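You operate a simulated robot arm through the tools that you are given. There is no shell and no other tool. Be economical: measure what you need, move in short steps, check, and stop when the job is done.

The job below is to be done with a simulated two-armed robot. You get a single attempt, and the scene is never put back.

JOB
Take the blue cloth from the top of the high grey table and lay it out flat on the free end of the island bench.
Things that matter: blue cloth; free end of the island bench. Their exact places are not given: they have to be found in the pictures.

Only the result counts: the job must be done as asked and must still hold three seconds after the hand-in. Knocking over, shifting, dropping, spilling or breaking anything else fails it. Flat cloth is picked up by pressing the open fingertips on it (5 to 10 N) and closing them slowly along it; thin cloth reads only 2 to 8 mm in the jaws.

ROBOT AND FRAMES
Two 7-joint arms with two-finger parallel grippers on one trunk, on a base that drives. Base frame: it is fixed to the floor where the robot stands at the start and does not move with it; the origin is under the middle of the robot, x ahead of it, y to its left, z up; the surface under the hand at the start is at about z = 0.85. Lengths are in m, angles in rad, forces in N, time in s.
The left shoulder is at the start at [0.06, 0.143, 0.912], the right one opposite. With the tool pointing down near the work surface each hand reaches from about 0.3 to 0.72 m from the robot's upright axis, wherever it stands, measured 20 degrees to its own side. Places, roughly: free end of the island bench [-1.2, -0.8, 0.8]. Payload 1.57 kg a hand.
The TCP of each hand is the grasp point between the finger pads, 0.03 m short of the fingertips. In the tool frame z runs along the fingers and y along their closing line. The gripper opens to 0.11 m. The fingers are 0.024 m wide and 0.012 m thick; the gripper's body (0.048 by 0.112 m) begins 0.078 m behind the TCP.
Orientation is told as [roll, pitch, yaw] about the base's x, y, z axes, in that order, counted from this pose: with the fingers straight down and closing along the base's y, the tool's x points along the base's -x, its y along +y and its z along -z.

CONTROLS
- The arms move only by the tool nudge_tool. It takes "left_rows", "right_rows" or both (then of equal length, played together; a hand with none holds still); each is a list of rows, each a list of 7 numbers: the turn, a rotation vector about the base's x, y, z in rad, then the shift along the base's x, y, z in m, then the opening, from 0 (shut) to 1 (fully open). In form: [[ax, ay, az, tx, ty, tz, fingers], ...]. A call has 1 to 8 rows; each row shifts and turns the commanded pose from where the row before left it. Rows are played at 5 a second. More than 0.05 m and 0.15 rad between two rows, or a gripper value outside its range, and nothing of the call is played. Where a pose cannot be reached the arm comes as near as it can. A force on the tool above 40 N (or 10 N above the force at the start of the call, whichever is more), or a blocked arm, ends the call early, and 0.2 s more pass. Each finger travels about 0.045 m/s and halts on what it meets, pressing with about 25 N; the grip force reading is that of the motor and also rises with nothing between the fingers. The clock runs only during rows and for 0.2 s after the last one: add rows that do not move to give the fingers time. The reply holds the time, the measured pose of the TCP, the force on the tool along the base axes, the opening and the grip force, in the units named above and with some noise, with the torque about the TCP (base axes, N m) and any sound that the robot's microphone picked up.
- Cameras (640 x 400 px; columns grow to the right, rows downward): "scene" is now at [0.0482, 0.0289, 1.5286]; the picture's right is [0.36, -0.93, 0.00], its down [-0.66, -0.26, -0.70] and it looks along [0.65, 0.25, -0.71] (base axes); focal length 255 px, centre (320, 200). "left" rides on the left gripper at [0.07, -0.016, -0.141] in its tool frame; the picture's right is [0.23, 0.97, 0.00], its down [-0.86, 0.20, -0.48] and it looks along [-0.47, 0.11, 0.88] (tool axes); focal length 222 px, centre (320, 200). "right" rides on the right gripper at [0.07, 0.016, -0.141] in its tool frame; the picture's right is [-0.23, 0.97, 0.00], its down [-0.85, -0.20, -0.48] and it looks along [-0.47, -0.11, 0.88] (tool axes); focal length 222 px, centre (320, 200).
- snapshot(camera): a new picture of that camera. No time passes.
- raise_lower(by): slides the trunk up (or, below 0, down) by that many m; the arms and the scene camera ride with it, the base frame stays. It gives what a move gives, with no picture.
- steer(legs): drives the robot by 1 to 6 legs, each [ahead, left, turn to the left] in m, m and rad, along the robot's own axes; the way and the turn of a leg run together, so that a leg with both is an arc; at most 1.5 m and 3.142 rad a leg. The arms and the cameras ride along, it lands a little off, and it stops where it bumps. It gives what a move gives.
- aim_head(pan, tilt): turns the head with the scene camera to pan (to the left, within 1.501 rad either way) and tilt (down, from -0.506 to 1.204), counted from straight ahead of the robot. It gives what a move gives.
- measure_at(camera, pixels): for up to 12 pixels [column, row] of the newest picture of that camera ("zoom" is the newest enlarged one), the place [x, y, z] in the base frame of the surface seen there, good to about 0.002 m. No time passes.
- enlarge(camera, box): a new picture of the part [left, top, right, bottom] of that camera's present view, enlarged. No time passes.
- job_done(): hands the job in; it is judged then, once.

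Go step by step. Measure first, check grasps and placings, and put right what went wrong. The budget is 80 turns and 70 pictures, counting those below and the enlarged ones. Unless the task says otherwise, let go and move clear before handing in, and close with one line.

The tools are called by a JSON object that holds its "op" and its "data". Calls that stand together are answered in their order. nudge_tool: Moves the arms, as the interface text tells. Its arguments: {"type":"object","properties":{"left_rows":{"type":"array"},"right_rows":{"type":"array"}},"required":[]} The other tools are called the same way: raise_lower (by) slides the trunk up or down; steer (legs) drives the base; aim_head (pan, tilt) turns the head that bears the scene camera; snapshot (camera) takes a picture; measure_at (camera, pixels) gives the place of the surface under pixels of a picture; enlarge (camera, box) takes an enlarged picture of a part of a camera's view; job_done () hands the job in.

At the start:

```text
t: 0.0
left_tool_pos: [0.3474, 0.3036, 1.07]
left_tool_rot: [0.001, -0.001, 0.001]
left_force: [-0.9, -0.2, 0.4]
left_torque: [0.03, 0.04, -0.04]
left_grip_width: 0.1102
left_finger_force: 0.1
right_tool_pos: [0.4573, -0.0615, 1.0902]
right_tool_rot: [0.001, 0.0, 0.0]
right_force: [-0.3, 0.5, 0.1]
right_torque: [0.01, 0.02, 0.02]
right_grip_width: 0.1101
right_finger_force: 0.1
trunk travel left (down, up): [-0.511, 0.079]
robot x, y, heading: [-0.002, -0.0003, -0.004]
head pan, tilt: [0.372, 0.792]
```

scene: 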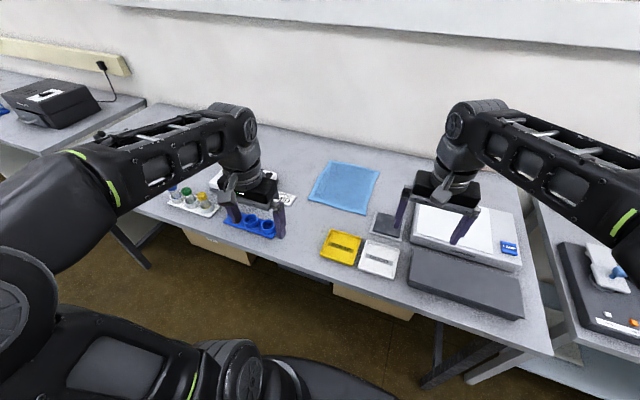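
right: 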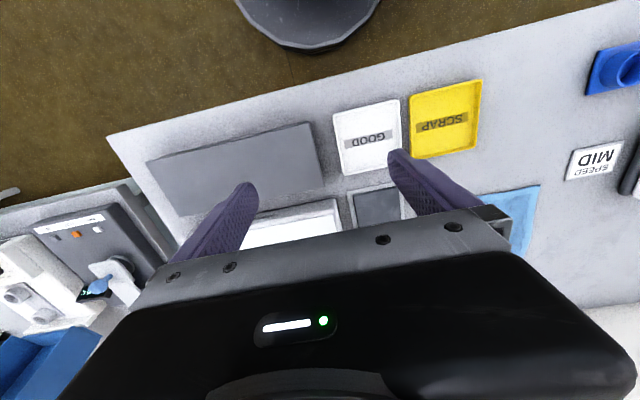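
left: 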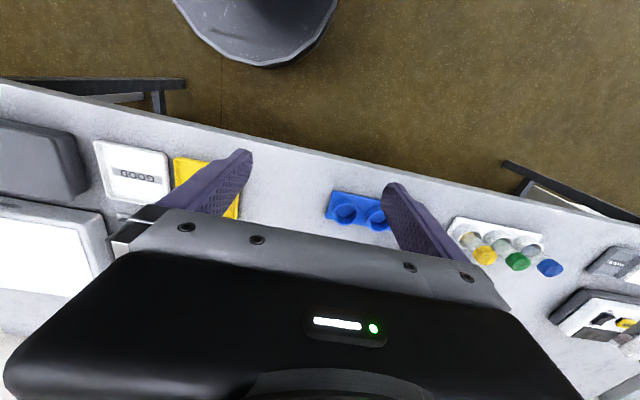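

The scene picture shows a blue cloth at about (345,187) on the grey table in front. I measure its corners and the table around it.

{"op": "measure_at", "data": {"camera": "scene", "pixels": [[329, 162], [379, 171], [364, 213], [310, 201], [345, 187], [300, 220], [390, 190], [320, 225], [340, 235], [255, 222], [383, 225], [300, 170]]}}

{"op": "enlarge", "data": {"camera": "scene", "box": [240, 130, 440, 255]}}

{"op": "aim_head", "data": {"pan": -1.5, "tilt": 0.6}}

{"op": "snapshot", "data": {"camera": "scene"}}

```text
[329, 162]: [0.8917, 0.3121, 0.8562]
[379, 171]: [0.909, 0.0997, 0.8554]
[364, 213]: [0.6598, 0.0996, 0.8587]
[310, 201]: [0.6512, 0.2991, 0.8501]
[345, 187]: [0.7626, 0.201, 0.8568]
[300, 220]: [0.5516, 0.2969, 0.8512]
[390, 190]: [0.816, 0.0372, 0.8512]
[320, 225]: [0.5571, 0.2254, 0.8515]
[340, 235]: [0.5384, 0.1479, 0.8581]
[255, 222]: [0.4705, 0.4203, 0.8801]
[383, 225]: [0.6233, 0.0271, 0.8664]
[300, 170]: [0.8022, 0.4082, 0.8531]
```

```text
3.20 times, centred on (340, 192) of scene
```

zoom: 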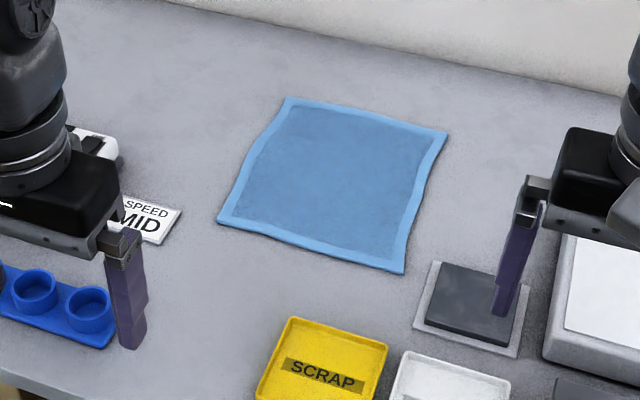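

```text
t: 1.9
left_tool_pos: [0.3485, 0.3034, 1.0703]
left_tool_rot: [-0.002, 0.0, -0.002]
left_force: [0.2, 0.2, 0.1]
left_torque: [-0.01, -0.02, 0.0]
left_grip_width: 0.1101
left_finger_force: 0.1
right_tool_pos: [0.4571, -0.0623, 1.0909]
right_tool_rot: [0.0, 0.0, 0.0]
right_force: [0.1, 0.0, -0.5]
right_torque: [-0.02, 0.04, -0.01]
right_grip_width: 0.1103
right_finger_force: 0.1
trunk travel left (down, up): [-0.511, 0.079]
robot x, y, heading: [0.0004, 0.0025, 0.004]
head pan, tilt: [-1.499, 0.6]
```

```text
65 pictures are left
```

scene: 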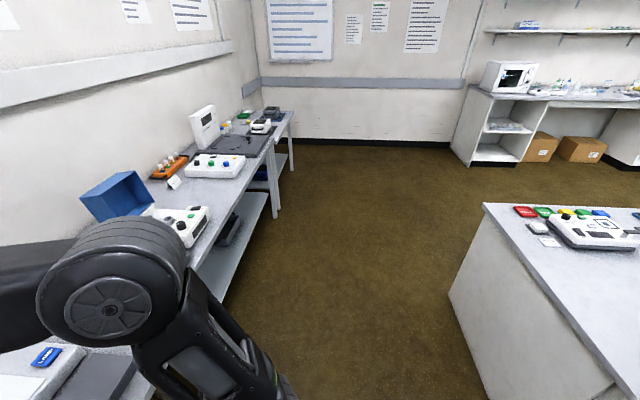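

The cloth is about 0.25 x 0.20 m, lying at x 0.65–0.91, y 0.10–0.31 on the table at z≈0.852. The island bench is to the right rear; I check the room in front of the base and the bench's visible points.

{"op": "measure_at", "data": {"camera": "right", "pixels": [[310, 40], [340, 30], [250, 25], [310, 70], [330, 70], [110, 135], [600, 8], [420, 60], [365, 140], [445, 120]]}}

{"op": "measure_at", "data": {"camera": "scene", "pixels": [[485, 205], [613, 383], [560, 320], [590, 240], [450, 290], [500, 225], [540, 260]]}}

{"op": "measure_at", "data": {"camera": "left", "pixels": [[265, 60], [260, 70], [300, 160], [310, 100]]}}

```text
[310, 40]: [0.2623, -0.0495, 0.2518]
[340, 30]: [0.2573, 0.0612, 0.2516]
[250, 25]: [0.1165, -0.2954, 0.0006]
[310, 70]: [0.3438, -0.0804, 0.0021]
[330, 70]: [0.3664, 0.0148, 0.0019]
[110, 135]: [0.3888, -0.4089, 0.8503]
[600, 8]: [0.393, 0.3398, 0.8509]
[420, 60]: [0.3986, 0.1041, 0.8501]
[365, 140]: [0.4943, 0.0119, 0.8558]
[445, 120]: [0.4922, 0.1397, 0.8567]
```

```text
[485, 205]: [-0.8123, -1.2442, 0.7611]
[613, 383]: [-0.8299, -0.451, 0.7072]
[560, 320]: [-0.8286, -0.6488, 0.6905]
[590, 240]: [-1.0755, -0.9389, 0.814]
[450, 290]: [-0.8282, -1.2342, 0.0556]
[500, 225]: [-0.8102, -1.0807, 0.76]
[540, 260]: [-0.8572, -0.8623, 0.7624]
```

```text
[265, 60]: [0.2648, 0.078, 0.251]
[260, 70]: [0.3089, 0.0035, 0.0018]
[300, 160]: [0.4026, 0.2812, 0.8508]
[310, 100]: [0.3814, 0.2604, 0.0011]
```

The base (front at x≈0.27) has room to the table edge (x≈0.39), so I shift the robot left 0.2 and ahead 0.07 to centre on the cloth, and aim the head at it.

{"op": "steer", "data": {"legs": [[0.0, 0.2, 0.0], [0.07, 0.0, 0.0]]}}

{"op": "aim_head", "data": {"pan": 0.0, "tilt": 0.85}}

{"op": "snapshot", "data": {"camera": "scene"}}

```text
t: 4.0
left_tool_pos: [0.4173, 0.5027, 1.0697]
left_tool_rot: [0.0, 0.003, 0.004]
left_force: [-0.1, -0.1, 0.1]
left_torque: [0.0, 0.04, -0.02]
left_grip_width: 0.11
left_finger_force: 0.1
right_tool_pos: [0.5274, 0.1389, 1.0906]
right_tool_rot: [-0.001, 0.001, 0.004]
right_force: [0.5, 0.4, -0.5]
right_torque: [-0.01, 0.02, 0.0]
right_grip_width: 0.1098
right_finger_force: 0.2
trunk travel left (down, up): [-0.511, 0.079]
robot x, y, heading: [0.0702, 0.196, 0.003]
head pan, tilt: [-1.499, 0.6]
```

```text
t: 5.7
left_tool_pos: [0.4163, 0.5026, 1.0692]
left_tool_rot: [0.0, 0.001, 0.002]
left_force: [-0.2, -0.4, 0.3]
left_torque: [0.0, -0.01, 0.02]
left_grip_width: 0.1101
left_finger_force: 0.0
right_tool_pos: [0.5253, 0.1389, 1.0908]
right_tool_rot: [0.001, -0.002, 0.001]
right_force: [0.0, -0.1, 0.1]
right_torque: [-0.03, 0.03, 0.01]
right_grip_width: 0.11
right_finger_force: 0.0
trunk travel left (down, up): [-0.511, 0.079]
robot x, y, heading: [0.0683, 0.1983, 0.003]
head pan, tilt: [0.0, 0.85]
```

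```text
64 pictures are left
```

scene: 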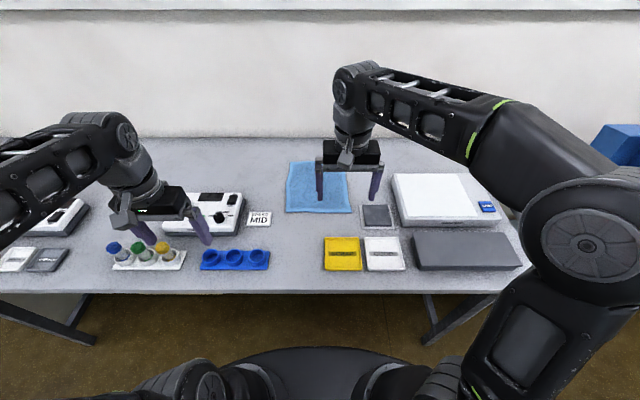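

The head view confirms the cloth at (318,187) in front. I move both hands above the near corners (left over D, right over C) with the fingers narrowed to about 0.033 m.

{"op": "nudge_tool", "data": {"left_rows": [[0, 0, 0, 0.0315, -0.0294, 0, 0.3], [0, 0, 0, 0.0315, -0.0294, 0, 0.3], [0, 0, 0, 0.0315, -0.0294, 0, 0.3], [0, 0, 0, 0.0315, -0.0294, 0, 0.3], [0, 0, 0, 0.0315, -0.0294, 0, 0.3], [0, 0, 0, 0.0315, -0.0294, 0, 0.3], [0, 0, 0, 0.0315, -0.0294, 0, 0.3], [0, 0, 0, 0.0315, -0.0294, 0, 0.3]], "right_rows": [[0, 0, 0, 0.0187, -0.0005, 0, 0.3], [0, 0, 0, 0.0187, -0.0005, 0, 0.3], [0, 0, 0, 0.0187, -0.0005, 0, 0.3], [0, 0, 0, 0.0187, -0.0005, 0, 0.3], [0, 0, 0, 0.0187, -0.0005, 0, 0.3], [0, 0, 0, 0.0187, -0.0005, 0, 0.3], [0, 0, 0, 0.0187, -0.0005, 0, 0.3], [0, 0, 0, 0.0187, -0.0005, 0, 0.3]]}}

{"op": "nudge_tool", "data": {"left_rows": [[0, 0, 0, 0, 0, -0.03, 0.3], [0, 0, 0, 0, 0, -0.03, 0.3], [0, 0, 0, 0, 0, -0.03, 0.3], [0, 0, 0, 0, 0, -0.03, 0.3], [0, 0, 0, 0, 0, 0, 0.3]], "right_rows": [[0, 0, 0, 0, 0, -0.035, 0.3], [0, 0, 0, 0, 0, -0.035, 0.3], [0, 0, 0, 0, 0, -0.035, 0.3], [0, 0, 0, 0, 0, -0.035, 0.3], [0, 0, 0, 0, 0, 0, 0.3]]}}

{"op": "snapshot", "data": {"camera": "scene"}}

{"op": "snapshot", "data": {"camera": "left"}}

{"op": "snapshot", "data": {"camera": "right"}}

```text
t: 7.5
left_tool_pos: [0.6136, 0.3158, 1.0723]
left_tool_rot: [0.0, -0.004, 0.001]
left_force: [0.0, -0.2, 0.2]
left_torque: [0.05, 0.0, 0.01]
left_grip_width: 0.033
left_finger_force: 0.0
left hand out of reach, approached as far as the arm can: row 7, 8
right_tool_pos: [0.5624, 0.1361, 1.088]
right_tool_rot: [0.002, -0.003, 0.001]
right_force: [0.4, -1.0, 0.7]
right_torque: [0.03, 0.0, -0.01]
right_grip_width: 0.0333
right_finger_force: 0.0
right hand out of reach, approached as far as the arm can: row 3, 4, 5, 6, 7, 8
trunk travel left (down, up): [-0.511, 0.079]
robot x, y, heading: [0.0719, 0.2022, -0.003]
head pan, tilt: [0.0, 0.85]
```

```text
t: 8.7
left_tool_pos: [0.6129, 0.3168, 0.9528]
left_tool_rot: [-0.002, -0.001, 0.002]
left_force: [-0.2, -0.2, -0.2]
left_torque: [0.0, 0.02, 0.03]
left_grip_width: 0.033
left_finger_force: 0.0
right_tool_pos: [0.5628, 0.1402, 0.9483]
right_tool_rot: [-0.001, 0.0, 0.0]
right_force: [-1.1, 0.3, -0.7]
right_torque: [0.0, -0.01, 0.01]
right_grip_width: 0.0333
right_finger_force: 0.0
trunk travel left (down, up): [-0.511, 0.079]
robot x, y, heading: [0.0695, 0.2027, 0.003]
head pan, tilt: [0.0, 0.85]
```

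```text
63 pictures are left
```

scene: 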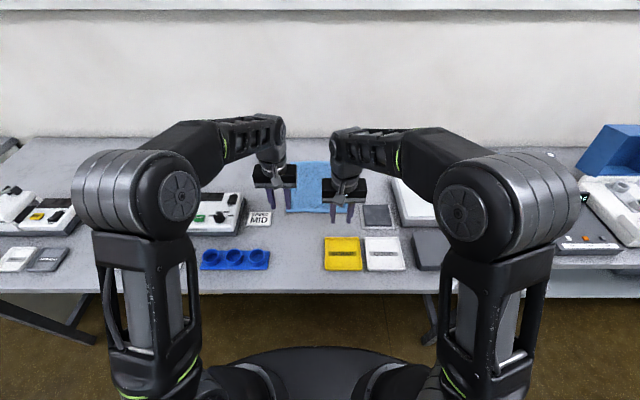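

```text
62 pictures are left
```

left: 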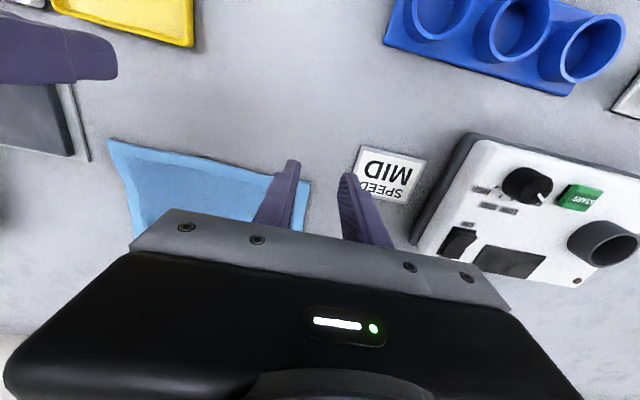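

```text
61 pictures are left
```

right: 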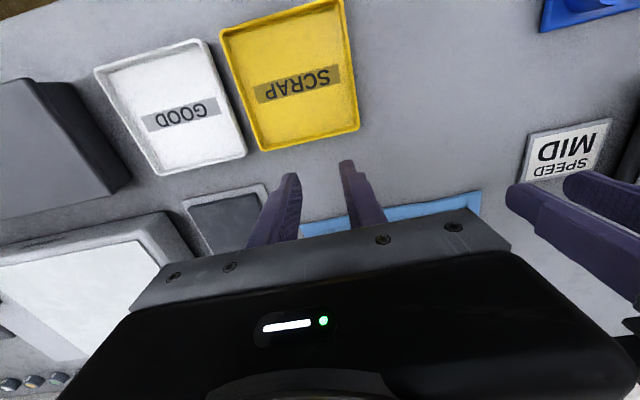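

The hands stopped short at that height (left x 0.613, right x 0.563). I raise the trunk, creep 0.03 ahead, and then extend again.

{"op": "raise_lower", "data": {"by": 0.075}}

{"op": "steer", "data": {"legs": [[0.03, 0.0, 0.0]]}}

{"op": "nudge_tool", "data": {"left_rows": [[0, 0, 0, 0, 0, -0.04, 0.3], [0, 0, 0, 0, 0, -0.04, 0.3], [0, 0, 0, 0.01, -0.012, 0, 0.3], [0, 0, 0, 0.01, -0.012, 0, 0.3], [0, 0, 0, 0.01, -0.012, 0, 0.3], [0, 0, 0, 0, -0.012, 0, 0.3]], "right_rows": [[0, 0, 0, 0, 0, -0.04, 0.3], [0, 0, 0, 0, 0, -0.04, 0.3], [0, 0, 0, 0.02, 0, 0, 0.3], [0, 0, 0, 0.02, 0, 0, 0.3], [0, 0, 0, 0.02, 0, 0, 0.3], [0, 0, 0, 0.02, 0, 0, 0.3]]}}

```text
t: 9.8
left_tool_pos: [0.6129, 0.3178, 1.0273]
left_tool_rot: [0.001, 0.0, 0.001]
left_force: [-0.5, 0.1, 0.1]
left_torque: [-0.02, -0.02, 0.01]
left_grip_width: 0.0328
left_finger_force: 0.1
right_tool_pos: [0.564, 0.1401, 1.0237]
right_tool_rot: [0.0, 0.0, 0.001]
right_force: [-0.1, 0.8, -0.1]
right_torque: [-0.03, 0.01, -0.02]
right_grip_width: 0.033
right_finger_force: 0.1
trunk travel left (down, up): [-0.586, 0.004]
robot x, y, heading: [0.0667, 0.1991, 0.005]
head pan, tilt: [0.0, 0.85]
```

```text
t: 10.6
left_tool_pos: [0.6449, 0.3172, 1.0261]
left_tool_rot: [0.001, 0.002, 0.0]
left_force: [0.9, -0.2, 0.2]
left_torque: [0.01, 0.02, -0.01]
left_grip_width: 0.0331
left_finger_force: 0.0
right_tool_pos: [0.5958, 0.1391, 1.022]
right_tool_rot: [0.0, 0.0, 0.0]
right_force: [1.0, 0.1, -0.6]
right_torque: [-0.04, 0.04, 0.0]
right_grip_width: 0.033
right_finger_force: 0.0
trunk travel left (down, up): [-0.586, 0.004]
robot x, y, heading: [0.1006, 0.1979, 0.005]
head pan, tilt: [0.0, 0.85]
```

```text
t: 12.0
left_tool_pos: [0.6739, 0.2686, 0.9459]
left_tool_rot: [0.001, 0.001, 0.001]
left_force: [0.0, 0.3, 1.0]
left_torque: [-0.01, -0.02, 0.02]
left_grip_width: 0.0332
left_finger_force: 0.0
right_tool_pos: [0.6737, 0.1402, 0.9434]
right_tool_rot: [0.0, 0.0, -0.002]
right_force: [-0.4, -0.5, 0.8]
right_torque: [0.02, 0.01, -0.03]
right_grip_width: 0.0331
right_finger_force: 0.0
trunk travel left (down, up): [-0.586, 0.004]
robot x, y, heading: [0.0996, 0.1976, -0.0]
head pan, tilt: [0.0, 0.85]
```

Both hands reached the targets. A small correction and descent to just above the cloth, then a look with the hand cameras.

{"op": "nudge_tool", "data": {"left_rows": [[0, 0, 0, -0.004, 0.001, -0.025, 0.3], [0, 0, 0, 0, 0, -0.02, 0.3]], "right_rows": [[0, 0, 0, 0.001, -0.005, -0.025, 0.3], [0, 0, 0, 0, 0, -0.018, 0.3]]}}

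{"op": "enlarge", "data": {"camera": "left", "box": [160, 100, 480, 300]}}

{"op": "enlarge", "data": {"camera": "right", "box": [160, 100, 480, 300]}}

```text
t: 12.6
left_tool_pos: [0.6693, 0.2716, 0.9017]
left_tool_rot: [0.0, -0.001, -0.001]
left_force: [0.4, 0.0, 0.6]
left_torque: [-0.02, 0.02, 0.02]
left_grip_width: 0.033
left_finger_force: 0.1
right_tool_pos: [0.6745, 0.1349, 0.9]
right_tool_rot: [0.0, 0.0, 0.0]
right_force: [0.5, 0.3, 0.2]
right_torque: [-0.01, 0.0, 0.01]
right_grip_width: 0.0327
right_finger_force: 0.2
trunk travel left (down, up): [-0.586, 0.004]
robot x, y, heading: [0.1005, 0.1988, 0.003]
head pan, tilt: [0.0, 0.85]
```

```text
2.00 times, centred on (320, 200) of left
```

zoom: 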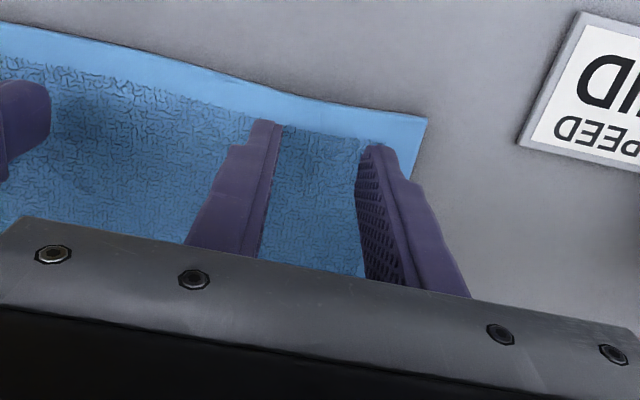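

```text
2.00 times, centred on (320, 200) of right
```

zoom: 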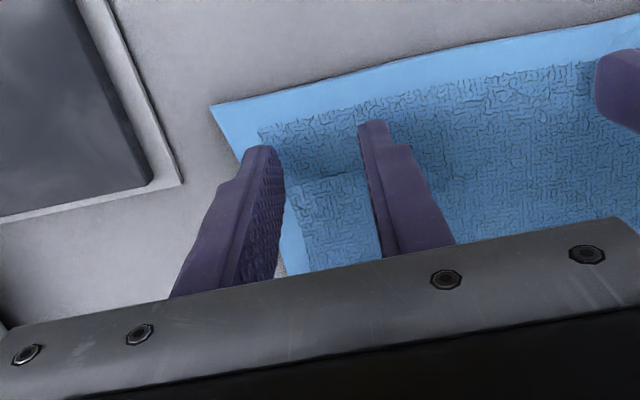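

Both pairs of fingertips are above the cloth, just inside the border. I step down gently until contact reads.

{"op": "nudge_tool", "data": {"left_rows": [[0, 0, 0, 0, 0, -0.006, 0.3], [0, 0, 0, 0, 0, -0.006, 0.3], [0, 0, 0, 0, 0, -0.003, 0.3], [0, 0, 0, 0, 0, 0, 0.3]], "right_rows": [[0, 0, 0, 0, 0, -0.005, 0.3], [0, 0, 0, 0, 0, -0.005, 0.3], [0, 0, 0, 0, 0, -0.003, 0.3], [0, 0, 0, 0, 0, 0, 0.3]]}}

```text
t: 13.6
left_tool_pos: [0.6691, 0.2706, 0.8873]
left_tool_rot: [0.0, 0.0, -0.001]
left_force: [0.4, 0.3, 0.0]
left_torque: [0.0, -0.01, 0.03]
left_grip_width: 0.0332
left_finger_force: 0.1
right_tool_pos: [0.6747, 0.1349, 0.8874]
right_tool_rot: [0.0, 0.0, -0.001]
right_force: [0.5, 0.5, 0.5]
right_torque: [0.02, 0.01, 0.0]
right_grip_width: 0.0328
right_finger_force: 0.1
trunk travel left (down, up): [-0.586, 0.004]
robot x, y, heading: [0.0997, 0.2021, 0.004]
head pan, tilt: [0.0, 0.85]
```

{"op": "nudge_tool", "data": {"left_rows": [[0, 0, 0, 0, 0, -0.003, 0.3], [0, 0, 0, 0, 0, -0.002, 0.3], [0, 0, 0, 0, 0, 0, 0.3]], "right_rows": [[0, 0, 0, 0, 0, -0.003, 0.3], [0, 0, 0, 0, 0, -0.002, 0.3], [0, 0, 0, 0, 0, 0, 0.3]]}}

```text
t: 14.4
left_tool_pos: [0.6696, 0.2701, 0.8839]
left_tool_rot: [0.001, -0.002, 0.003]
left_force: [-0.9, 0.7, 10.8]
left_torque: [0.02, 0.03, -0.01]
left_grip_width: 0.033
left_finger_force: 0.1
right_tool_pos: [0.6742, 0.1357, 0.8847]
right_tool_rot: [0.002, -0.002, -0.001]
right_force: [1.6, -0.8, 4.8]
right_torque: [-0.02, -0.09, 0.02]
right_grip_width: 0.0332
right_finger_force: 0.0
trunk travel left (down, up): [-0.586, 0.004]
robot x, y, heading: [0.1016, 0.2006, 0.005]
head pan, tilt: [0.0, 0.85]
```

Contact: left 10.8 N, right 4.8 N. I trim both to about 8 N and close the fingers slowly.

{"op": "nudge_tool", "data": {"left_rows": [[0, 0, 0, 0, 0, 0.0005, 0.3], [0, 0, 0, 0, 0, 0, 0.24], [0, 0, 0, 0, 0, 0, 0.18], [0, 0, 0, 0, 0, 0, 0.12], [0, 0, 0, 0, 0, 0, 0.06], [0, 0, 0, 0, 0, 0, 0.0], [0, 0, 0, 0, 0, 0, 0.0], [0, 0, 0, 0, 0, 0, 0.0]], "right_rows": [[0, 0, 0, 0, 0, -0.0008, 0.3], [0, 0, 0, 0, 0, 0, 0.24], [0, 0, 0, 0, 0, 0, 0.18], [0, 0, 0, 0, 0, 0, 0.12], [0, 0, 0, 0, 0, 0, 0.06], [0, 0, 0, 0, 0, 0, 0.0], [0, 0, 0, 0, 0, 0, 0.0], [0, 0, 0, 0, 0, 0, 0.0]]}}

{"op": "snapshot", "data": {"camera": "left"}}

{"op": "snapshot", "data": {"camera": "right"}}

```text
t: 16.2
left_tool_pos: [0.6684, 0.2687, 0.8846]
left_tool_rot: [-0.001, 0.0, -0.002]
left_force: [1.4, -20.8, 7.9]
left_torque: [-0.69, -0.06, 0.02]
left_grip_width: 0.0044
left_finger_force: 25.2
right_tool_pos: [0.673, 0.1374, 0.883]
right_tool_rot: [0.004, -0.003, 0.003]
right_force: [-1.3, 22.7, 8.5]
right_torque: [0.68, 0.02, 0.01]
right_grip_width: 0.0043
right_finger_force: 25.2
trunk travel left (down, up): [-0.586, 0.004]
robot x, y, heading: [0.1027, 0.2036, 0.002]
head pan, tilt: [0.0, 0.85]
```

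```text
58 pictures are left
```

left: 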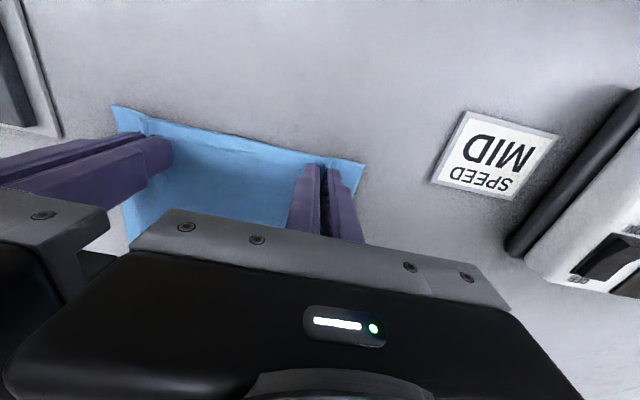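

```text
57 pictures are left
```

right: 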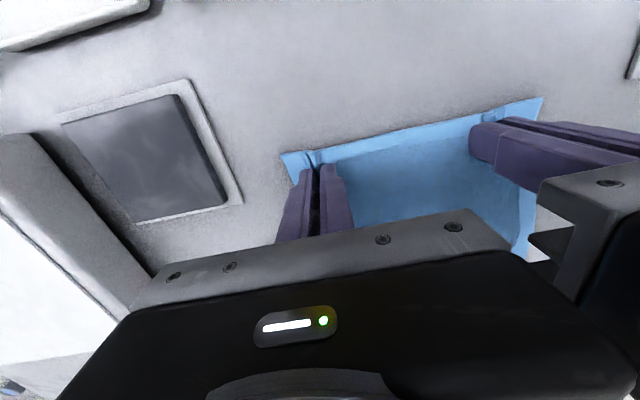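

Both jaws read 4.4 mm: the cloth is held at both near corners, with about 21 N sideways tension between the hands. I ease that tension and lift, drawing back slightly.

{"op": "nudge_tool", "data": {"left_rows": [[0, 0, 0, 0, -0.002, 0.01, 0], [0, 0, 0, 0, -0.001, 0.03, 0], [0, 0, 0, -0.005, 0, 0.04, 0], [0, 0, 0, -0.01, 0, 0.04, 0], [0, 0, 0, -0.015, 0, 0.04, 0], [0, 0, 0, -0.015, 0, 0.04, 0], [0, 0, 0, -0.015, 0, 0.04, 0], [0, 0, 0, -0.015, 0, 0.04, 0]], "right_rows": [[0, 0, 0, 0, 0.002, 0.01, 0], [0, 0, 0, 0, 0, 0.03, 0], [0, 0, 0, -0.005, 0, 0.04, 0], [0, 0, 0, -0.01, 0, 0.04, 0], [0, 0, 0, -0.015, 0, 0.04, 0], [0, 0, 0, -0.015, 0, 0.04, 0], [0, 0, 0, -0.015, 0, 0.04, 0], [0, 0, 0, -0.015, 0, 0.04, 0]]}}

{"op": "snapshot", "data": {"camera": "scene"}}

```text
t: 18.0
left_tool_pos: [0.5941, 0.2667, 1.1549]
left_tool_rot: [0.003, 0.015, -0.004]
left_force: [-0.2, -13.4, -0.5]
left_torque: [-0.42, -0.05, -0.01]
left_grip_width: 0.0039
left_finger_force: 24.8
left hand out of reach, approached as far as the arm can: row 8
right_tool_pos: [0.5981, 0.1386, 1.1532]
right_tool_rot: [-0.003, 0.013, 0.005]
right_force: [-0.6, 13.6, -0.1]
right_torque: [0.41, -0.02, -0.04]
right_grip_width: 0.0039
right_finger_force: 25.0
right hand out of reach, approached as far as the arm can: row 8
trunk travel left (down, up): [-0.586, 0.004]
robot x, y, heading: [0.0986, 0.1974, 0.002]
head pan, tilt: [0.0, 0.85]
```

```text
56 pictures are left
```

scene: 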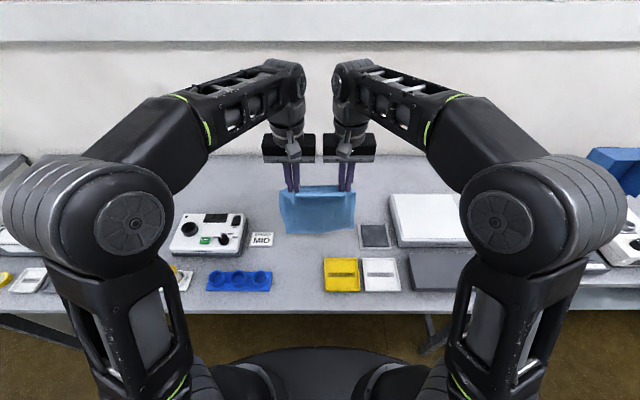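

The cloth hangs between both hands, clear of the table. I ease the tension and pull the hands in and up to make it a compact load.

{"op": "nudge_tool", "data": {"left_rows": [[0, 0, 0, -0.03, -0.002, 0.015, 0], [0, 0, 0, -0.03, 0, 0.015, 0], [0, 0, 0, -0.03, 0, 0.015, 0], [0, 0, 0, -0.03, 0, 0.015, 0], [0, 0, 0, 0, 0, 0, 0]], "right_rows": [[0, 0, 0, -0.03, 0.001, 0.015, 0], [0, 0, 0, -0.03, 0, 0.015, 0], [0, 0, 0, -0.03, 0, 0.015, 0], [0, 0, 0, -0.03, 0, 0.015, 0], [0, 0, 0, 0, 0, 0, 0]]}}

{"op": "steer", "data": {"legs": [[-0.45, 0.0, 0.0]]}}

{"op": "aim_head", "data": {"pan": -1.5, "tilt": 0.6}}

{"op": "snapshot", "data": {"camera": "scene"}}

```text
t: 19.2
left_tool_pos: [0.5509, 0.2658, 1.1782]
left_tool_rot: [-0.004, 0.0, 0.0]
left_force: [2.4, -23.5, -2.7]
left_torque: [-0.69, -0.02, -0.01]
left_grip_width: 0.0045
left_finger_force: 24.9
left hand out of reach, approached as far as the arm can: row 1, 3, 4
right_tool_pos: [0.5636, 0.1348, 1.1662]
right_tool_rot: [0.003, -0.001, 0.003]
right_force: [-2.2, 23.2, 2.4]
right_torque: [0.68, 0.11, -0.05]
right_grip_width: 0.0043
right_finger_force: 25.0
right hand out of reach, approached as far as the arm can: row 1, 2, 3, 4
trunk travel left (down, up): [-0.586, 0.004]
robot x, y, heading: [0.0965, 0.2013, 0.001]
head pan, tilt: [0.0, 0.85]
```

```text
t: 21.9
left_tool_pos: [0.0973, 0.2648, 1.1793]
left_tool_rot: [-0.002, -0.001, -0.001]
left_force: [2.3, -24.2, -2.7]
left_torque: [-0.74, -0.11, 0.01]
left_grip_width: 0.0049
left_finger_force: 25.4
right_tool_pos: [0.1105, 0.1332, 1.1666]
right_tool_rot: [0.005, 0.0, -0.003]
right_force: [-1.9, 23.1, 1.7]
right_torque: [0.79, 0.05, -0.05]
right_grip_width: 0.0045
right_finger_force: 24.9
trunk travel left (down, up): [-0.586, 0.004]
robot x, y, heading: [-0.3528, 0.2009, 0.0]
head pan, tilt: [0.0, 0.85]
```

```text
t: 23.5
left_tool_pos: [0.0983, 0.2644, 1.1786]
left_tool_rot: [-0.005, 0.0, 0.0]
left_force: [1.7, -19.1, -3.0]
left_torque: [-0.57, -0.06, -0.02]
left_grip_width: 0.0044
left_finger_force: 25.1
right_tool_pos: [0.1113, 0.1349, 1.1664]
right_tool_rot: [0.007, 0.001, -0.001]
right_force: [-2.3, 20.0, 2.0]
right_torque: [0.6, 0.07, -0.02]
right_grip_width: 0.004
right_finger_force: 24.9
trunk travel left (down, up): [-0.586, 0.004]
robot x, y, heading: [-0.3528, 0.1998, -0.003]
head pan, tilt: [-1.499, 0.6]
```

```text
55 pictures are left
```

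scene: 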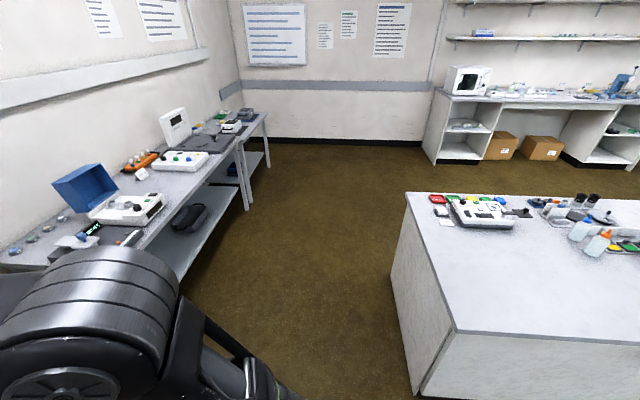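

The island bench's near end is clear at about (530,280), with devices beyond on its far side. I measure its outline and the clutter.

{"op": "measure_at", "data": {"camera": "scene", "pixels": [[407, 197], [453, 328], [412, 205], [636, 338], [630, 260], [520, 270], [478, 225], [512, 222], [590, 255], [560, 300], [602, 240], [580, 235]]}}

{"op": "nudge_tool", "data": {"left_rows": [[0, 0, 0, 0.005, -0.002, -0.006, 0], [0, 0, 0, 0, 0, 0, 0]], "right_rows": [[0, 0, 0, 0, 0.001, 0, 0], [0, 0, 0, 0, 0, 0, 0]]}}

```text
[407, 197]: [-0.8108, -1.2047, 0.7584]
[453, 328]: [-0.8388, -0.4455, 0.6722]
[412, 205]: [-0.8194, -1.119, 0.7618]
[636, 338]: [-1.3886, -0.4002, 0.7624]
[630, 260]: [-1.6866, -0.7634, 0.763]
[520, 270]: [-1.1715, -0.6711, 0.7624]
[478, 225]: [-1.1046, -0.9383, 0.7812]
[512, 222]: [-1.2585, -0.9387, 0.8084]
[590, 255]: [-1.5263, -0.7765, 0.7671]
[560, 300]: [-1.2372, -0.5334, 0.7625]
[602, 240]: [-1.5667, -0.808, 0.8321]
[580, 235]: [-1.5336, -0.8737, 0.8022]
```

```text
t: 24.1
left_tool_pos: [0.1021, 0.2635, 1.1719]
left_tool_rot: [-0.003, 0.001, -0.002]
left_force: [0.4, -14.8, -0.3]
left_torque: [-0.44, -0.01, -0.01]
left_grip_width: 0.0039
left_finger_force: 24.4
right_tool_pos: [0.1106, 0.134, 1.1667]
right_tool_rot: [0.004, 0.003, -0.002]
right_force: [-0.4, 14.6, 0.2]
right_torque: [0.44, 0.03, -0.02]
right_grip_width: 0.0038
right_finger_force: 25.0
trunk travel left (down, up): [-0.586, 0.004]
robot x, y, heading: [-0.3482, 0.1981, -0.001]
head pan, tilt: [-1.499, 0.6]
```

Bench top z≈0.762, its east end edge at x≈-0.81, spanning y -1.2 to -0.42, with equipment only at y<-0.88 or x<-1.5. I drive to the east end, turning to face it.

{"op": "steer", "data": {"legs": [[0, 0, -1.57], [0.6, 0, 0]]}}

{"op": "aim_head", "data": {"pan": -1.0, "tilt": 0.6}}

{"op": "snapshot", "data": {"camera": "scene"}}

```text
t: 31.4
left_tool_pos: [-0.2929, -0.8682, 1.1717]
left_tool_rot: [-0.004, 0.002, -1.57]
left_force: [-14.9, -0.3, -1.0]
left_torque: [-0.01, 0.43, 0.08]
left_grip_width: 0.0038
left_finger_force: 24.2
right_tool_pos: [-0.4213, -0.8775, 1.1656]
right_tool_rot: [0.005, 0.002, -1.571]
right_force: [14.9, 1.6, 0.5]
right_torque: [0.06, -0.44, 0.09]
right_grip_width: 0.0038
right_finger_force: 24.7
trunk travel left (down, up): [-0.586, 0.004]
robot x, y, heading: [-0.3562, -0.4163, -1.573]
head pan, tilt: [-1.499, 0.6]
```

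```text
t: 32.4
left_tool_pos: [-0.2921, -0.8684, 1.173]
left_tool_rot: [-0.005, -0.002, -1.573]
left_force: [-11.5, -0.5, -0.3]
left_torque: [-0.05, 0.37, 0.1]
left_grip_width: 0.004
left_finger_force: 24.5
right_tool_pos: [-0.4196, -0.8763, 1.1672]
right_tool_rot: [0.008, 0.003, -1.569]
right_force: [10.8, 1.4, 0.8]
right_torque: [0.05, -0.35, 0.11]
right_grip_width: 0.0036
right_finger_force: 24.5
trunk travel left (down, up): [-0.586, 0.004]
robot x, y, heading: [-0.3569, -0.4139, -1.57]
head pan, tilt: [-1.0, 0.6]
```

```text
54 pictures are left
```

scene: 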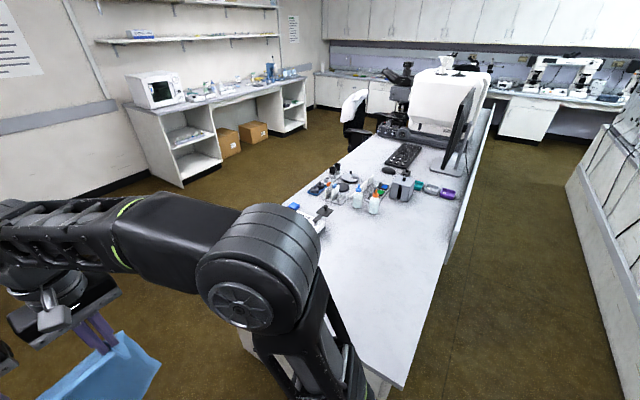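

The free end of the island is the near end at (390,300), and the cloth is still held. I drive level with its middle, turn to face along it, and look.

{"op": "steer", "data": {"legs": [[0.235, 0, 0], [0, 0, -1.571]]}}

{"op": "aim_head", "data": {"pan": 0.0, "tilt": 0.85}}

{"op": "snapshot", "data": {"camera": "scene"}}

```text
t: 38.0
left_tool_pos: [-0.8132, -0.6955, 1.1711]
left_tool_rot: [-0.005, -0.002, 3.11]
left_force: [-1.9, 13.3, -0.3]
left_torque: [0.41, 0.07, 0.14]
left_grip_width: 0.0037
left_finger_force: 24.6
right_tool_pos: [-0.8169, -0.5672, 1.1667]
right_tool_rot: [0.007, 0.001, 3.113]
right_force: [1.4, -13.4, 0.6]
right_torque: [-0.43, -0.04, 0.13]
right_grip_width: 0.0041
right_finger_force: 24.5
trunk travel left (down, up): [-0.586, 0.004]
robot x, y, heading: [-0.3569, -0.6464, 3.113]
head pan, tilt: [-1.0, 0.6]
```

```text
t: 39.3
left_tool_pos: [-0.8115, -0.6953, 1.1729]
left_tool_rot: [-0.006, -0.002, 3.109]
left_force: [-1.4, 11.9, -1.3]
left_torque: [0.38, 0.02, 0.14]
left_grip_width: 0.0038
left_finger_force: 24.5
right_tool_pos: [-0.8185, -0.5663, 1.1667]
right_tool_rot: [0.006, 0.001, 3.112]
right_force: [1.3, -10.6, 0.2]
right_torque: [-0.35, -0.06, 0.07]
right_grip_width: 0.004
right_finger_force: 24.7
trunk travel left (down, up): [-0.586, 0.004]
robot x, y, heading: [-0.3554, -0.6415, 3.11]
head pan, tilt: [0.0, 0.85]
```

```text
53 pictures are left
```

scene: 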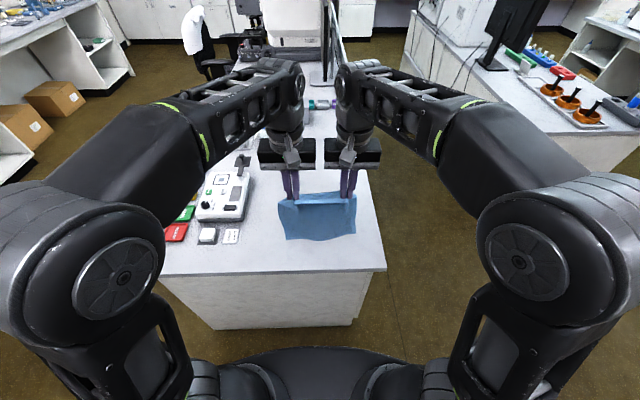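

The hands and cloth are over the clear end. I measure the edge, the small cards beside the instrument, and the cloth's present bottom.

{"op": "measure_at", "data": {"camera": "scene", "pixels": [[384, 268], [165, 270], [300, 268], [230, 236], [207, 235], [235, 212], [320, 237], [290, 237], [355, 230], [374, 195], [340, 330], [230, 328]]}}

```text
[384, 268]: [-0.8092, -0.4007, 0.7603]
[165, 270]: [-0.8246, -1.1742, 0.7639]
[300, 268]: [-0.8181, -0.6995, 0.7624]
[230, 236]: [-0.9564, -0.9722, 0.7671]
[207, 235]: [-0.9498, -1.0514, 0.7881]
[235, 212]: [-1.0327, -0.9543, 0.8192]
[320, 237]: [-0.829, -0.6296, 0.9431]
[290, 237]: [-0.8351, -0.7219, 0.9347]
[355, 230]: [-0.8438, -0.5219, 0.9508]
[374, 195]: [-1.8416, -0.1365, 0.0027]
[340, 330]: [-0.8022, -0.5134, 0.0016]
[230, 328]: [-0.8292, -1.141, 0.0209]
```

Free area is x -0.82 to -1.4, y -0.93 to -0.41. I drive 0.11 closer and lower the trunk so the bottom edge comes near the bench, then check.

{"op": "steer", "data": {"legs": [[0.11, 0, 0.03]]}}

{"op": "raise_lower", "data": {"by": -0.1}}

{"op": "snapshot", "data": {"camera": "scene"}}

```text
t: 40.5
left_tool_pos: [-0.9224, -0.7072, 1.1721]
left_tool_rot: [-0.005, 0.001, 3.141]
left_force: [-2.3, 12.7, -0.9]
left_torque: [0.42, 0.02, 0.08]
left_grip_width: 0.0036
left_finger_force: 24.9
right_tool_pos: [-0.9304, -0.5793, 1.1658]
right_tool_rot: [0.006, 0.003, 3.141]
right_force: [0.5, -12.5, 0.8]
right_torque: [-0.41, -0.09, 0.11]
right_grip_width: 0.0039
right_finger_force: 24.8
trunk travel left (down, up): [-0.586, 0.004]
robot x, y, heading: [-0.4654, -0.6442, 3.139]
head pan, tilt: [0.0, 0.85]
```

```text
t: 41.8
left_tool_pos: [-0.9205, -0.7052, 1.0721]
left_tool_rot: [-0.006, -0.002, 3.138]
left_force: [-3.0, 9.6, -0.7]
left_torque: [0.32, 0.06, 0.09]
left_grip_width: 0.004
left_finger_force: 24.5
right_tool_pos: [-0.9281, -0.5785, 1.0672]
right_tool_rot: [0.008, 0.001, -3.142]
right_force: [0.8, -10.9, 0.0]
right_torque: [-0.31, -0.04, 0.09]
right_grip_width: 0.0038
right_finger_force: 24.5
trunk travel left (down, up): [-0.486, 0.104]
robot x, y, heading: [-0.4671, -0.6467, 3.136]
head pan, tilt: [0.0, 0.85]
```

```text
52 pictures are left
```

scene: 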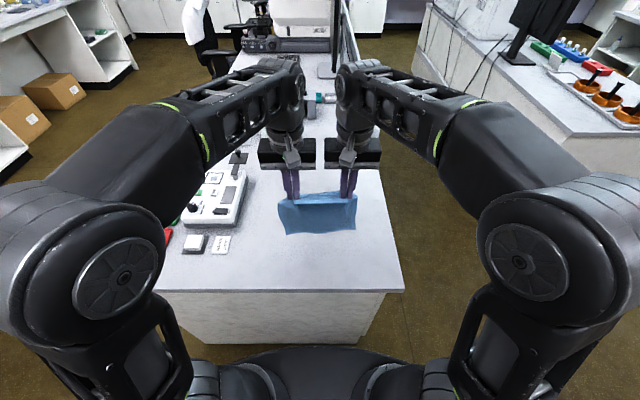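

The cloth hangs straight with its lower edge near z≈0.84. I bring the hands 0.04 nearer to me and lower so the free edge just touches the bench.

{"op": "nudge_tool", "data": {"left_rows": [[0, 0, 0, 0.011, 0, -0.02, 0], [0, 0, 0, 0.011, 0, -0.02, 0], [0, 0, 0, 0.011, 0, -0.018, 0], [0, 0, 0, 0, 0, 0, 0], [0, 0, 0, 0, 0, 0, 0]], "right_rows": [[0, 0, 0, 0.0135, 0, -0.0185, 0], [0, 0, 0, 0.0135, 0, -0.0185, 0], [0, 0, 0, 0.0135, 0, -0.016, 0], [0, 0, 0, 0, 0, 0, 0], [0, 0, 0, 0, 0, 0, 0]]}}

{"op": "snapshot", "data": {"camera": "scene"}}

{"op": "measure_at", "data": {"camera": "scene", "pixels": [[290, 232], [320, 232], [350, 228], [320, 238]]}}

```text
t: 43.0
left_tool_pos: [-0.887, -0.7069, 1.0142]
left_tool_rot: [-0.006, -0.003, 3.141]
left_force: [-1.0, 10.1, -0.7]
left_torque: [0.36, 0.01, 0.1]
left_grip_width: 0.0036
left_finger_force: 24.3
right_tool_pos: [-0.8896, -0.5795, 1.0126]
right_tool_rot: [0.006, 0.0, 3.141]
right_force: [0.6, -9.7, -0.5]
right_torque: [-0.36, -0.02, 0.09]
right_grip_width: 0.0038
right_finger_force: 24.8
trunk travel left (down, up): [-0.486, 0.104]
robot x, y, heading: [-0.4688, -0.6394, 3.135]
head pan, tilt: [0.0, 0.85]
```

```text
51 pictures are left
```

scene: 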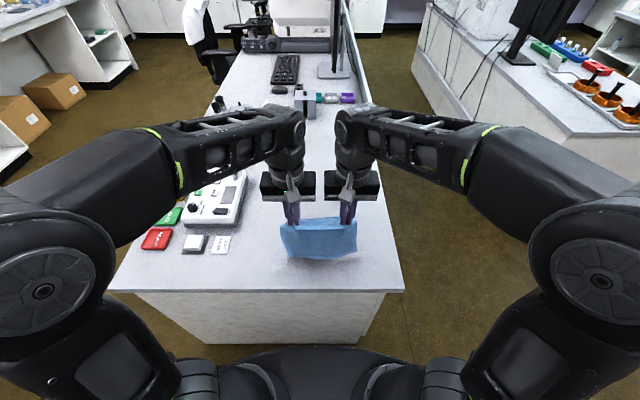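

```text
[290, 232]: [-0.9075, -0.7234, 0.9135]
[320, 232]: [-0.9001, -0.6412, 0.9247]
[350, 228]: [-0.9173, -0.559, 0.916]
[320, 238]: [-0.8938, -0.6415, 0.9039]
```

{"op": "enlarge", "data": {"camera": "scene", "box": [240, 170, 400, 270]}}

{"op": "measure_at", "data": {"camera": "scene", "pixels": [[292, 255], [320, 255], [352, 250], [320, 247], [320, 259]]}}

```text
4.00 times, centred on (320, 220) of scene
```

zoom: 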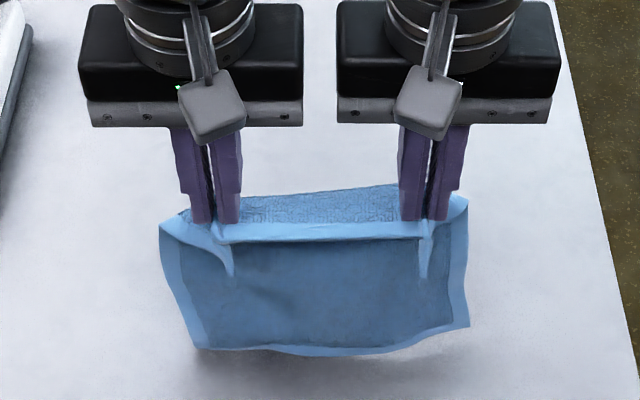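

```text
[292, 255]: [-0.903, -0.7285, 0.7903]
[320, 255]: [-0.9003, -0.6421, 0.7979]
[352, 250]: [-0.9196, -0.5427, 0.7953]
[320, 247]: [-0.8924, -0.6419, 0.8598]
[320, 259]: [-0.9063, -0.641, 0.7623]
```

The free edge hangs just off the bench, and the cloth's upper face points away from me, so it must be laid toward the robot (free edge touching far, hands drawing back). I need more reach: raise the trunk, drive 0.04 closer, and tilt the fingers outward.

{"op": "raise_lower", "data": {"by": 0.1}}

{"op": "steer", "data": {"legs": [[0.04, 0, 0]]}}

{"op": "nudge_tool", "data": {"left_rows": [[0, 0.12, 0, -0.01, 0, 0, 0], [0, 0.12, 0, -0.02, 0, 0, 0], [0, 0.12, 0, -0.02, 0, 0, 0], [0, 0.12, 0, -0.02, 0, 0, 0], [0, 0.12, 0, -0.02, 0, 0, 0], [0, 0, 0, -0.02, 0, 0, 0]], "right_rows": [[0, 0.12, 0, -0.01, 0, 0, 0], [0, 0.12, 0, -0.02, 0, 0, 0], [0, 0.12, 0, -0.02, 0, 0, 0], [0, 0.12, 0, -0.02, 0, 0, 0], [0, 0.12, 0, -0.02, 0, 0, 0], [0, 0, 0, -0.02, 0, 0, 0]]}}

{"op": "snapshot", "data": {"camera": "scene"}}

```text
t: 44.3
left_tool_pos: [-0.8872, -0.7067, 1.1128]
left_tool_rot: [-0.006, -0.002, 3.141]
left_force: [-1.9, 10.7, -0.4]
left_torque: [0.35, 0.03, 0.15]
left_grip_width: 0.0037
left_finger_force: 24.8
right_tool_pos: [-0.8912, -0.5799, 1.1131]
right_tool_rot: [0.007, 0.002, -3.142]
right_force: [0.7, -10.5, -0.3]
right_torque: [-0.31, -0.01, 0.06]
right_grip_width: 0.0039
right_finger_force: 24.3
trunk travel left (down, up): [-0.586, 0.004]
robot x, y, heading: [-0.4665, -0.6439, 3.142]
head pan, tilt: [0.0, 0.85]
```

```text
t: 45.2
left_tool_pos: [-0.9276, -0.7057, 1.1127]
left_tool_rot: [-0.005, -0.001, 3.139]
left_force: [-1.7, 10.6, -1.0]
left_torque: [0.3, -0.03, 0.08]
left_grip_width: 0.0036
left_finger_force: 24.6
right_tool_pos: [-0.9319, -0.5787, 1.1112]
right_tool_rot: [0.006, 0.004, 3.143]
right_force: [0.4, -11.3, -0.9]
right_torque: [-0.34, -0.06, 0.05]
right_grip_width: 0.0039
right_finger_force: 24.8
trunk travel left (down, up): [-0.586, 0.004]
robot x, y, heading: [-0.5028, -0.6422, 3.14]
head pan, tilt: [0.0, 0.85]
```

```text
t: 46.6
left_tool_pos: [-1.0373, -0.7058, 1.1128]
left_tool_rot: [-0.005, -0.601, 3.139]
left_force: [-1.3, 9.8, 0.5]
left_torque: [0.3, -0.02, -0.1]
left_grip_width: 0.0038
left_finger_force: 24.7
right_tool_pos: [-1.0407, -0.5792, 1.1119]
right_tool_rot: [0.008, -0.599, -3.143]
right_force: [0.3, -10.6, -0.2]
right_torque: [-0.24, -0.09, 0.22]
right_grip_width: 0.0038
right_finger_force: 24.6
trunk travel left (down, up): [-0.586, 0.004]
robot x, y, heading: [-0.5043, -0.6427, 3.139]
head pan, tilt: [0.0, 0.85]
```

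```text
49 pictures are left
```

scene: 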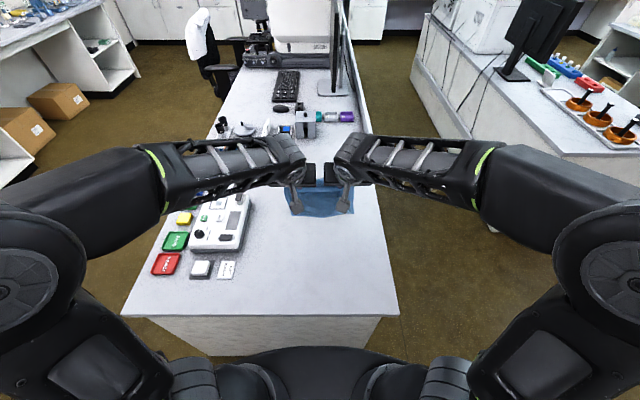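

The tilt works and reach is good. I extend to x≈-1.12 while descending to just above contact.

{"op": "nudge_tool", "data": {"left_rows": [[0, 0, 0, -0.02, 0, -0.02, 0], [0, 0, 0, -0.02, 0, -0.025, 0], [0, 0, 0, -0.02, 0, -0.025, 0], [0, 0, 0, -0.02, 0, -0.025, 0], [0, 0, 0, 0, 0, 0, 0], [0, 0, 0, 0, 0, 0, 0]], "right_rows": [[0, 0, 0, -0.02, 0, -0.02, 0], [0, 0, 0, -0.02, 0, -0.025, 0], [0, 0, 0, -0.02, 0, -0.025, 0], [0, 0, 0, -0.02, 0, -0.025, 0], [0, 0, 0, 0, 0, 0, 0], [0, 0, 0, 0, 0, 0, 0]]}}

{"op": "enlarge", "data": {"camera": "scene", "box": [220, 140, 420, 265]}}

{"op": "snapshot", "data": {"camera": "left"}}

```text
t: 48.0
left_tool_pos: [-1.1181, -0.7072, 1.0199]
left_tool_rot: [-0.006, -0.602, 3.137]
left_force: [-1.0, 15.3, 0.3]
left_torque: [0.45, 0.02, -0.2]
left_grip_width: 0.004
left_finger_force: 24.5
right_tool_pos: [-1.1213, -0.5772, 1.0169]
right_tool_rot: [0.007, -0.601, -3.142]
right_force: [0.5, -16.6, -0.4]
right_torque: [-0.42, -0.05, 0.37]
right_grip_width: 0.0041
right_finger_force: 24.8
trunk travel left (down, up): [-0.586, 0.004]
robot x, y, heading: [-0.5043, -0.6414, 3.142]
head pan, tilt: [0.0, 0.85]
```

```text
3.20 times, centred on (320, 202) of scene
```

zoom: 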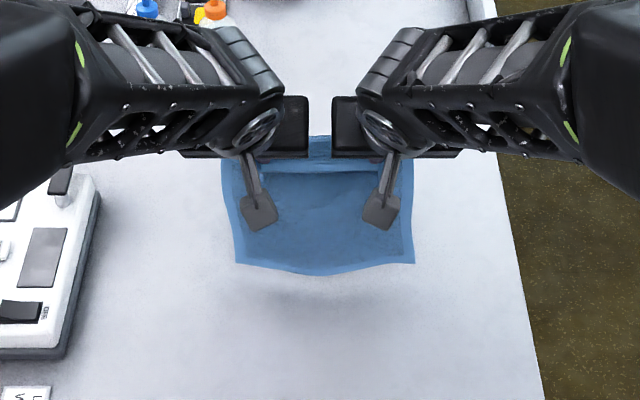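

```text
47 pictures are left
```

left: 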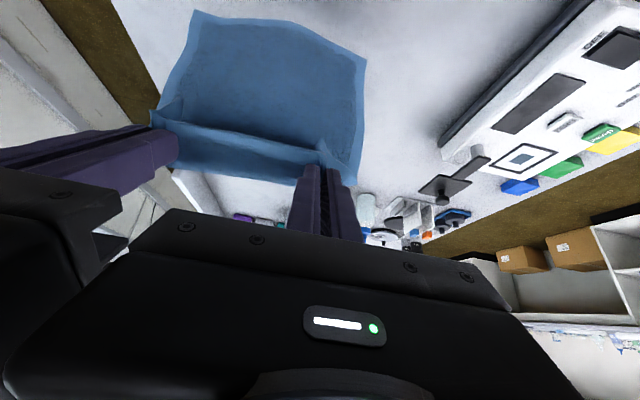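

I measure where the free edge hangs (left picture, (195,15)–(365,65)).

{"op": "measure_at", "data": {"camera": "left", "pixels": [[200, 16], [280, 28], [358, 66], [270, 90], [240, 140], [170, 120], [350, 175], [240, 155]]}}

```text
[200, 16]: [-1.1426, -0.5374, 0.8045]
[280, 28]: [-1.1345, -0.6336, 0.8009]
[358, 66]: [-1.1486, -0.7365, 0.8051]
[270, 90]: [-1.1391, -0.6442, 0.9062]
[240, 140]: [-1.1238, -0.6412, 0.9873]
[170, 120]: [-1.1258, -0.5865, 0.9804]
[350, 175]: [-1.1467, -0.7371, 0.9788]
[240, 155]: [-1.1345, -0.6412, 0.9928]
```

The free edge is at x≈-1.14, z≈0.80. I now lower it to contact and draw the hands back along an arc, un-tilting gradually.

{"op": "nudge_tool", "data": {"left_rows": [[0, 0, 0, 0.018, 0, -0.026, 0], [0, 0, 0, 0.027, 0, -0.022, 0], [0, -0.05, 0, 0.024, 0, -0.0045, 0], [0, -0.05, 0, 0.024, 0, -0.0045, 0], [0, -0.05, 0, 0.023, 0, -0.0115, 0], [0, -0.05, 0, 0.023, 0, -0.0115, 0], [0, -0.05, 0, 0.02, 0, -0.0185, 0], [0, -0.05, 0, 0.02, 0, -0.0185, 0]], "right_rows": [[0, 0, 0, 0.018, 0, -0.024, 0], [0, 0, 0, 0.027, 0, -0.022, 0], [0, -0.05, 0, 0.024, 0, -0.0045, 0], [0, -0.05, 0, 0.024, 0, -0.0045, 0], [0, -0.05, 0, 0.023, 0, -0.0115, 0], [0, -0.05, 0, 0.023, 0, -0.0115, 0], [0, -0.05, 0, 0.02, 0, -0.0185, 0], [0, -0.05, 0, 0.02, 0, -0.0185, 0]]}}

{"op": "snapshot", "data": {"camera": "scene"}}

{"op": "snapshot", "data": {"camera": "left"}}

```text
t: 49.8
left_tool_pos: [-0.9374, -0.7068, 0.9034]
left_tool_rot: [-0.005, -0.302, 3.14]
left_force: [-0.6, 12.8, -0.1]
left_torque: [0.39, 0.06, -0.05]
left_grip_width: 0.0038
left_finger_force: 24.6
right_tool_pos: [-0.9422, -0.5787, 0.902]
right_tool_rot: [0.007, -0.301, -3.142]
right_force: [0.7, -12.5, 0.5]
right_torque: [-0.34, -0.04, 0.2]
right_grip_width: 0.0039
right_finger_force: 24.8
trunk travel left (down, up): [-0.586, 0.004]
robot x, y, heading: [-0.5068, -0.6452, 3.136]
head pan, tilt: [0.0, 0.85]
```

```text
46 pictures are left
```

scene: 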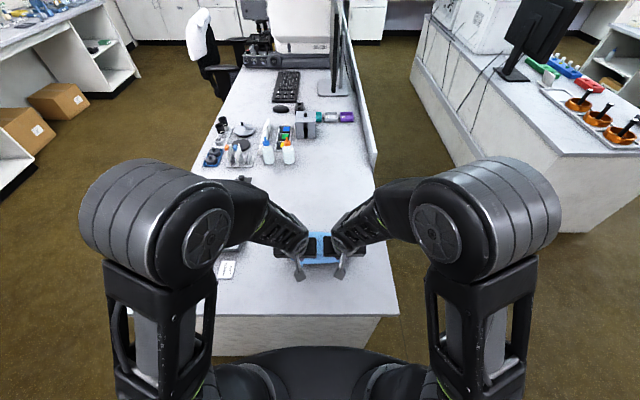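

```text
45 pictures are left
```

left: 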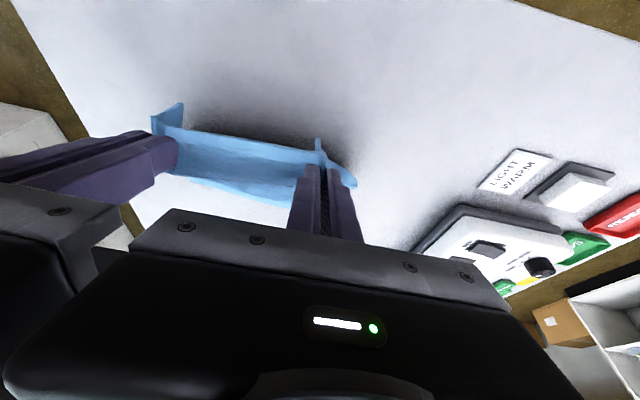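

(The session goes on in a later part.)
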